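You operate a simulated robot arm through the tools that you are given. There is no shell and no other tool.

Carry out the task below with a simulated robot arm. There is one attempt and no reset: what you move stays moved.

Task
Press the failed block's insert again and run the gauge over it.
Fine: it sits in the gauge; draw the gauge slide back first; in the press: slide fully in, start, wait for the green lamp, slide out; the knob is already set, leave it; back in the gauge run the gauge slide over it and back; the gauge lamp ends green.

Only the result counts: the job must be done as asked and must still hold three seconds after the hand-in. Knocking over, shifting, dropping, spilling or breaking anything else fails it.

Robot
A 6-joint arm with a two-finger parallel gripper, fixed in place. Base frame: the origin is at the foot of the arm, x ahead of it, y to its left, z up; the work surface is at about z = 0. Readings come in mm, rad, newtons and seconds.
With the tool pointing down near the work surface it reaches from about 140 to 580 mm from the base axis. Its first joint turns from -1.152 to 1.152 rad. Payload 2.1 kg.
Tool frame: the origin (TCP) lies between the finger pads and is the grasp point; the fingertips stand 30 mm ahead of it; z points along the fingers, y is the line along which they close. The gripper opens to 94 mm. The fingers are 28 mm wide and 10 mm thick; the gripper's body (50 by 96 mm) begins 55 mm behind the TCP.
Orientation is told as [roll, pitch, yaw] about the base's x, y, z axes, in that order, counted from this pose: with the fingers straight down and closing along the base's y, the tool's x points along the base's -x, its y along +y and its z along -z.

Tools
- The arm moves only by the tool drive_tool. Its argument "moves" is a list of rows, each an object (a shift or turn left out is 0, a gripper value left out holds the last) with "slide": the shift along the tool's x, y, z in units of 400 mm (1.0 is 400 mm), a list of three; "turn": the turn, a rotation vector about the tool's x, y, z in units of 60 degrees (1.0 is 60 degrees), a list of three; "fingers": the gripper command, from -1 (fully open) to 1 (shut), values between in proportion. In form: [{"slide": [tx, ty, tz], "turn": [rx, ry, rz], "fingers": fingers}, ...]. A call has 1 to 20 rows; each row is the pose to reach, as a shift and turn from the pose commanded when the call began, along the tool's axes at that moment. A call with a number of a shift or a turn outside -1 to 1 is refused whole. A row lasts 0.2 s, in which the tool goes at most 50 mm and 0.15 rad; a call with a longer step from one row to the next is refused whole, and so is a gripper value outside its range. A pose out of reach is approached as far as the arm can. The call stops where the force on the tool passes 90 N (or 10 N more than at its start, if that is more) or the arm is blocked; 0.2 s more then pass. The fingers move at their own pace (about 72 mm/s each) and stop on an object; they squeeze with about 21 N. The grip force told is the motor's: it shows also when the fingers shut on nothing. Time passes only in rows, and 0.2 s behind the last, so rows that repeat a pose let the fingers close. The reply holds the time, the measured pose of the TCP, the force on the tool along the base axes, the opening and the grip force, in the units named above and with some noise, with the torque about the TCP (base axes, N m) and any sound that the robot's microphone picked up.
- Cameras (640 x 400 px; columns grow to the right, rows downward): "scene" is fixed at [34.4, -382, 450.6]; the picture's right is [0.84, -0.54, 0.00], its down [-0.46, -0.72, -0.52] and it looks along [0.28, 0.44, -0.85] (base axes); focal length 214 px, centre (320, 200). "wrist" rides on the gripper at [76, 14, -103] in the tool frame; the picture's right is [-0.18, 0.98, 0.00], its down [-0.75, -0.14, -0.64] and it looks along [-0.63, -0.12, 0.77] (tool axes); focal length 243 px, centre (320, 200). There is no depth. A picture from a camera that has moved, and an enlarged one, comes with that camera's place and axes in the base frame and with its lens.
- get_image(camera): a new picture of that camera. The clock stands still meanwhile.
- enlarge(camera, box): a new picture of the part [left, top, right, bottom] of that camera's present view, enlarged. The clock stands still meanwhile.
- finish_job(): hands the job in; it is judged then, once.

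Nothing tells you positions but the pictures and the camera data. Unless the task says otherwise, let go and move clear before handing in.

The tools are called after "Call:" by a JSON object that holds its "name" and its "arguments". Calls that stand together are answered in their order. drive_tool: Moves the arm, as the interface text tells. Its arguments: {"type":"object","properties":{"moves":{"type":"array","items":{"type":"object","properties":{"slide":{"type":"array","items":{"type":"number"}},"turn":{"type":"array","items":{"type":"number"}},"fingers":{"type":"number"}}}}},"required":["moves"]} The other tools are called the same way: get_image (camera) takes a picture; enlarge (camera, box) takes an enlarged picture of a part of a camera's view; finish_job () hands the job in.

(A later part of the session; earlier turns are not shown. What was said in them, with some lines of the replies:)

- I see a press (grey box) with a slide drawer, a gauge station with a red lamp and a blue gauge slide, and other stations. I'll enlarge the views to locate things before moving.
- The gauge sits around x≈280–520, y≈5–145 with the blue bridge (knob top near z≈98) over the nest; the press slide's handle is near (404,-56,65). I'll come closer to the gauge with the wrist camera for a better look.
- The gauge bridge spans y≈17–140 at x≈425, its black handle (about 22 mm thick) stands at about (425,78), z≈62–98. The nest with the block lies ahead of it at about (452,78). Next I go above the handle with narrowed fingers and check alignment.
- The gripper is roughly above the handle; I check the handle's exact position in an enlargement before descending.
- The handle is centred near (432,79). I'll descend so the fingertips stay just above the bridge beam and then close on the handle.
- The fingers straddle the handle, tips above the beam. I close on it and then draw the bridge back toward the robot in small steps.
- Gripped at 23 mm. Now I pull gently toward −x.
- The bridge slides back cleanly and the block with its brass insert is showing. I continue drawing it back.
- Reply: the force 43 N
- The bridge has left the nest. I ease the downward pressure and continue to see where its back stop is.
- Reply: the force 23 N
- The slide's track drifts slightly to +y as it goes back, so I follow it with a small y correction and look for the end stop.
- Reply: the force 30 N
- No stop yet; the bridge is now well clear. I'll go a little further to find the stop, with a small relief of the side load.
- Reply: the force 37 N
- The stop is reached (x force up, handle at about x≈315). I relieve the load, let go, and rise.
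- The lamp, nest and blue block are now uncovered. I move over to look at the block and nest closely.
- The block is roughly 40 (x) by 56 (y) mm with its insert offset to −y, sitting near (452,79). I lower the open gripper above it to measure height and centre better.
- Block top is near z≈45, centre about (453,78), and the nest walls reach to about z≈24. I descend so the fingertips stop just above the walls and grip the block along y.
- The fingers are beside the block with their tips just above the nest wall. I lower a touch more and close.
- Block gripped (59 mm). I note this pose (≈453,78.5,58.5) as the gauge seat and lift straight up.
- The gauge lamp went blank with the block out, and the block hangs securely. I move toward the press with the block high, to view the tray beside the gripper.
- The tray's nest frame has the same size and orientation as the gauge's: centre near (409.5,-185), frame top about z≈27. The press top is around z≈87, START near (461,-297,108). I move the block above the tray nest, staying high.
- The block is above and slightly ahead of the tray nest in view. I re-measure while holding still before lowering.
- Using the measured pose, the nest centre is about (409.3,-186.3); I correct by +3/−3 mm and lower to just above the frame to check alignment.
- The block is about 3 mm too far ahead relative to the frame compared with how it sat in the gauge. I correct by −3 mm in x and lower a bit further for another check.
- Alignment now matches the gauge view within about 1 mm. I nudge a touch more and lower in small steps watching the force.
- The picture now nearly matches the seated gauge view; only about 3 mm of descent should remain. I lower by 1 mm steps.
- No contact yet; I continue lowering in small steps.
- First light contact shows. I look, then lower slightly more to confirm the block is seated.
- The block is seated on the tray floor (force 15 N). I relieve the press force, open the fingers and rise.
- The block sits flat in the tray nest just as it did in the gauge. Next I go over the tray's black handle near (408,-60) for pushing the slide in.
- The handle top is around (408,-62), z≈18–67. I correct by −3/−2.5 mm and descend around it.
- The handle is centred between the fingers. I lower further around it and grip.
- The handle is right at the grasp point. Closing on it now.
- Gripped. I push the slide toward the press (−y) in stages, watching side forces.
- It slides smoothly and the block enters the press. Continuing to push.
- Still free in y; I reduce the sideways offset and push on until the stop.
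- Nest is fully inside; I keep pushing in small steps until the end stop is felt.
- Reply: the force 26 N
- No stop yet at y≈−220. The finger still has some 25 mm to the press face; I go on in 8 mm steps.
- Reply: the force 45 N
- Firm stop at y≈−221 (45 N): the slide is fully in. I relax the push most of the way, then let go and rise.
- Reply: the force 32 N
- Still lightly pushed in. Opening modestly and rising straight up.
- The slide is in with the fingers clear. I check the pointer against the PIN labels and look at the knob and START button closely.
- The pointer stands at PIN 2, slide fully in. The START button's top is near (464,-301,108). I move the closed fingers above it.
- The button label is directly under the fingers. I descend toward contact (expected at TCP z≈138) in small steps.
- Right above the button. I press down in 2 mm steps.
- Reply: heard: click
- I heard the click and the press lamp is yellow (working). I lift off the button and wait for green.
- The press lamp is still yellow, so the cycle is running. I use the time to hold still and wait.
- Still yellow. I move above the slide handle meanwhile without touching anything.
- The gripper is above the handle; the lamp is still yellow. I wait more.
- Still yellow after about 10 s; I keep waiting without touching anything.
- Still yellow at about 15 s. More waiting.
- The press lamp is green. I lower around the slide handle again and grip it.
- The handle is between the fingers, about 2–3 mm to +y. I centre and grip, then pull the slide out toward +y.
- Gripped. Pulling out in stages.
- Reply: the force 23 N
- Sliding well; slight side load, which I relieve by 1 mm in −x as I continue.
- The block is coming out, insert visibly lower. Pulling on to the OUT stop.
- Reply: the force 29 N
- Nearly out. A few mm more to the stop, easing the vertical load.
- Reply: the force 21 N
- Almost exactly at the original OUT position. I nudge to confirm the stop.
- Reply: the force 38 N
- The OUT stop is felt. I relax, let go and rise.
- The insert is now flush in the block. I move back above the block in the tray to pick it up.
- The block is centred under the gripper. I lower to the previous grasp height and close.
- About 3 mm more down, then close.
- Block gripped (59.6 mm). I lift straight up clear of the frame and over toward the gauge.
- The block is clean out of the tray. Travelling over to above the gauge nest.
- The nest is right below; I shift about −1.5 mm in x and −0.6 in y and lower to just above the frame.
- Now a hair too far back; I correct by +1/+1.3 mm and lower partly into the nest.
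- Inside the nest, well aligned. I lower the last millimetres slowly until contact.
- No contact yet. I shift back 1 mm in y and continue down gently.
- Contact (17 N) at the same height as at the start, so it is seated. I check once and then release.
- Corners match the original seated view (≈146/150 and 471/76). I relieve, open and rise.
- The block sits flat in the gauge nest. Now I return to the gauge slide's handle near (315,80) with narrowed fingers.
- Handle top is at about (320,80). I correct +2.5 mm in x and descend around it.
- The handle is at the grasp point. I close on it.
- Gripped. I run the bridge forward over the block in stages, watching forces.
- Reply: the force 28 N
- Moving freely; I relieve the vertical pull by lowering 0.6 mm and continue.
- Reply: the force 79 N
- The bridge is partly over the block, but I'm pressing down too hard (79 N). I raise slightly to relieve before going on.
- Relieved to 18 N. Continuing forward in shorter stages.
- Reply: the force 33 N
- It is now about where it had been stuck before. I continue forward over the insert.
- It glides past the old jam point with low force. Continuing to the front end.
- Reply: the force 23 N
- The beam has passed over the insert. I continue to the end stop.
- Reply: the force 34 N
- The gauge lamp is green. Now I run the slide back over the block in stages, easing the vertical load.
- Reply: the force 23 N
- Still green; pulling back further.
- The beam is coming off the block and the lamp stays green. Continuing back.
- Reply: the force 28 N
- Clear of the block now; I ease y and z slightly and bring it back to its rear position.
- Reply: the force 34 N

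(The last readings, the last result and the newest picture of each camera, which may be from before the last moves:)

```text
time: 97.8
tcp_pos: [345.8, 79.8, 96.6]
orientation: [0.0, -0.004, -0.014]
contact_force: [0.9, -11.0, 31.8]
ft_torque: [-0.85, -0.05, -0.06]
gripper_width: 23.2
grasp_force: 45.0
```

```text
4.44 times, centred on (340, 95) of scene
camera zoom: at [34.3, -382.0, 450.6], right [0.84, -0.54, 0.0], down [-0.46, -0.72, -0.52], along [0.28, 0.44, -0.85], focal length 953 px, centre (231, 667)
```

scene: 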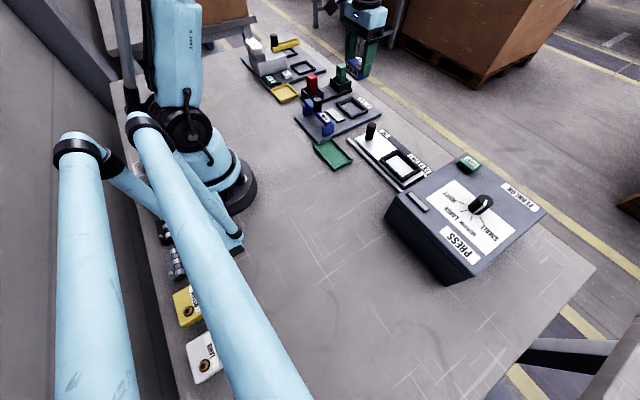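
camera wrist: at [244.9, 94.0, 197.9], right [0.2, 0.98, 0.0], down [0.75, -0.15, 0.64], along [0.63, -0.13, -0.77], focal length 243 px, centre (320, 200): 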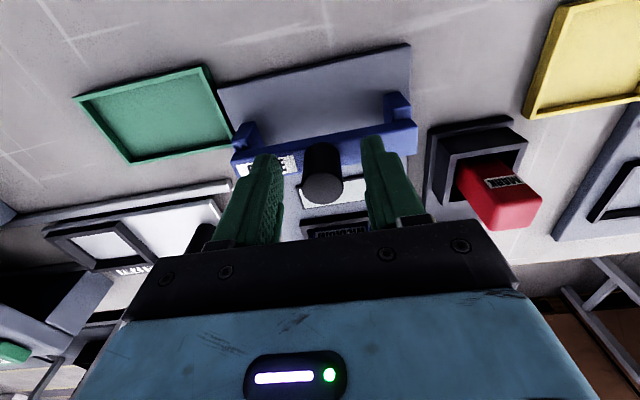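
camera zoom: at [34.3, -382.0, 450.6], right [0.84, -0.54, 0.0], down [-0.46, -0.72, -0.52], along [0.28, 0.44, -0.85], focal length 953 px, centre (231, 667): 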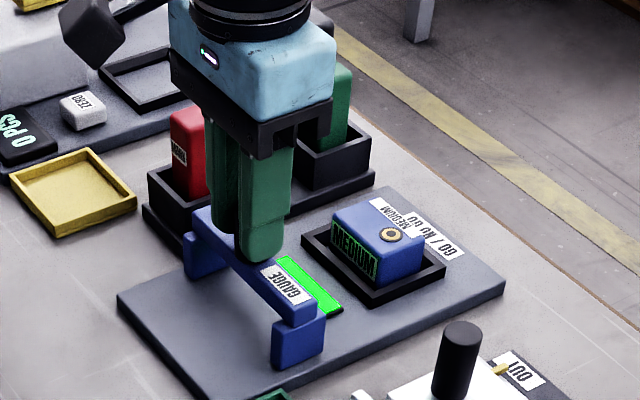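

Lamp green, slide nearly home. The last stretch to the rear stop, with less downward force.

Call:
{"name": "drive_tool", "arguments": {"moves": [{"slide": [0.0, -0.0005, -0.0015], "fingers": 1}, {"slide": [0.02, -0.0005, -0.0015], "fingers": 1}, {"slide": [0.045, -0.0005, -0.0015], "fingers": 1}, {"slide": [0.06, -0.0005, -0.0015], "fingers": 1}, {"slide": [0.07, -0.0005, -0.0015], "fingers": 1}]}}

Call:
{"name": "enlarge", "arguments": {"camera": "scene", "box": [280, 50, 400, 140]}}

```text
time: 99.0
tcp_pos: [319.1, 80.5, 98.3]
orientation: [0.0, -0.013, -0.018]
contact_force: [31.1, -13.6, 6.0]
ft_torque: [0.2, -0.8, -0.03]
gripper_width: 23.4
grasp_force: 44.7
```

```text
4.44 times, centred on (340, 95) of scene
camera zoom: at [34.4, -382.0, 450.6], right [0.84, -0.54, 0.0], down [-0.46, -0.72, -0.52], along [0.28, 0.44, -0.85], focal length 953 px, centre (231, 667)
```

zoom: 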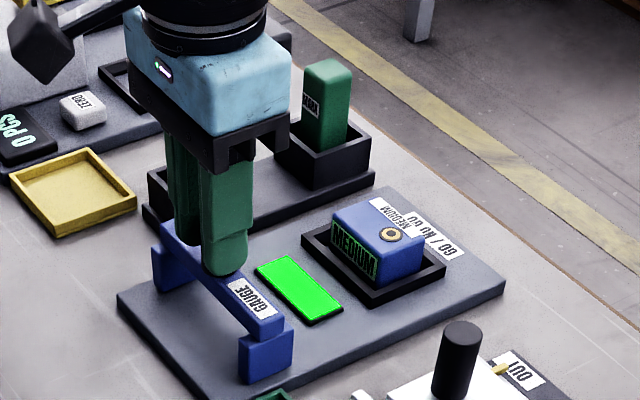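

The slide is home at the rear stop and the gauge lamp is green. I relieve the load, release the handle and rise clear.

Call:
{"name": "drive_tool", "arguments": {"moves": [{"slide": [-0.006, 0.0, 0.0], "fingers": 1}, {"slide": [-0.006, 0.0, 0.0], "fingers": 0.3}, {"slide": [-0.006, 0.0, 0.0], "fingers": -0.06}, {"slide": [-0.006, 0.0, 0.0], "fingers": -0.06}, {"slide": [-0.006, 0.0, 0.0], "fingers": -0.06}, {"slide": [-0.006, 0.0, -0.05], "fingers": -0.06}, {"slide": [-0.006, 0.0, -0.15], "fingers": -0.06}, {"slide": [-0.006, 0.0, -0.26], "fingers": -0.06}, {"slide": [-0.006, 0.0, -0.36], "fingers": -0.06}, {"slide": [-0.006, 0.0, -0.36], "fingers": -0.06}]}}

Call:
{"name": "get_image", "arguments": {"camera": "scene"}}

Call:
{"name": "enlarge", "arguments": {"camera": "scene", "box": [240, 30, 440, 180]}}

Call:
{"name": "get_image", "arguments": {"camera": "wrist"}}

```text
time: 101.2
tcp_pos: [318.1, 82.0, 240.0]
orientation: [0.001, -0.001, -0.016]
contact_force: [0.1, -0.9, 0.3]
ft_torque: [-0.05, 0.0, 0.0]
gripper_width: 50.0
grasp_force: 0.1
```

```text
taken
```

scene: 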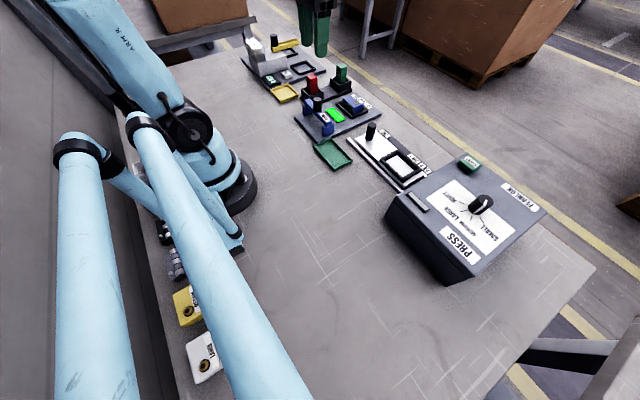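

```text
2.67 times, centred on (340, 105) of scene
camera zoom: at [34.4, -382.0, 450.6], right [0.84, -0.54, 0.0], down [-0.46, -0.72, -0.52], along [0.28, 0.44, -0.85], focal length 572 px, centre (267, 453)
```

zoom: 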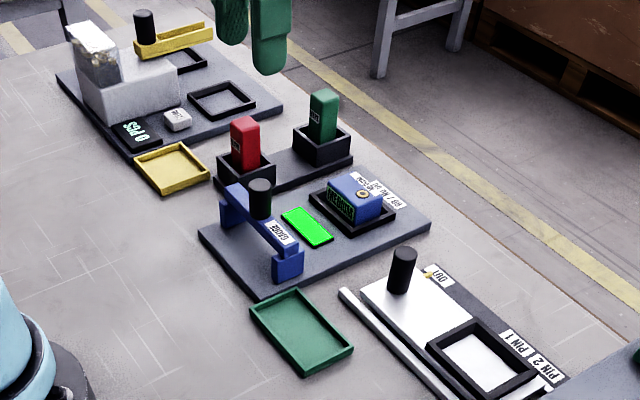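

```text
taken
camera wrist: at [243.0, 96.4, 342.1], right [0.2, 0.98, 0.0], down [0.75, -0.15, 0.64], along [0.63, -0.13, -0.77], focal length 243 px, centre (320, 200)
```

wrist: 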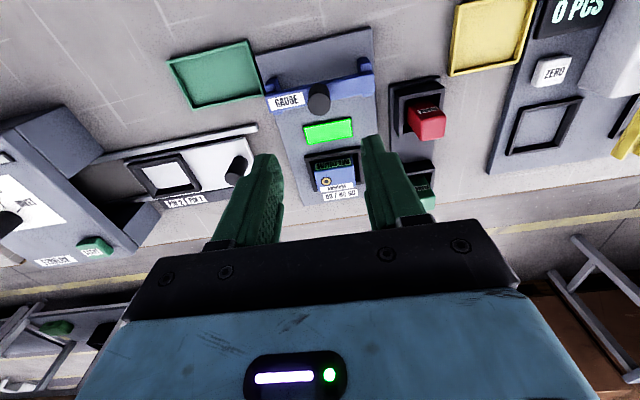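

The gauge lamp is green, the block sits in the gauge nest, the gauge slide is back at its stop, the press slide is out and the arm is clear. I'm handing the job in.

Call:
{"name": "finish_job", "arguments": {}}

```text
The job is handed in.
```

The failed block's insert has been pressed again and the block now passes the gauge: the gauge lamp is green. I've handed the job in.

- **Press:** I drew the gauge slide back and moved the block to the press. I pushed the press slide fully in and started it. The lamp turned green between about 15 and 19 seconds after START, and I then pulled the slide back out to its OUT stop. I did not touch the knob.
- **Gauge:** The block went back into the gauge nest the same way round as before. The gauge slide ran over it, past the point where it had been resting on the protruding insert, and back to its rear stop. The lamp turned green at the far end and stayed green on the way back.
- **Forces:** While running the gauge slide forward I briefly pressed down on it with 79 N, below the 90 N cut-out. I eased off, and it moved normally for the rest of the run.

At hand-in the arm was clear, and in the final pictures nothing else on the bench looked moved or knocked over.
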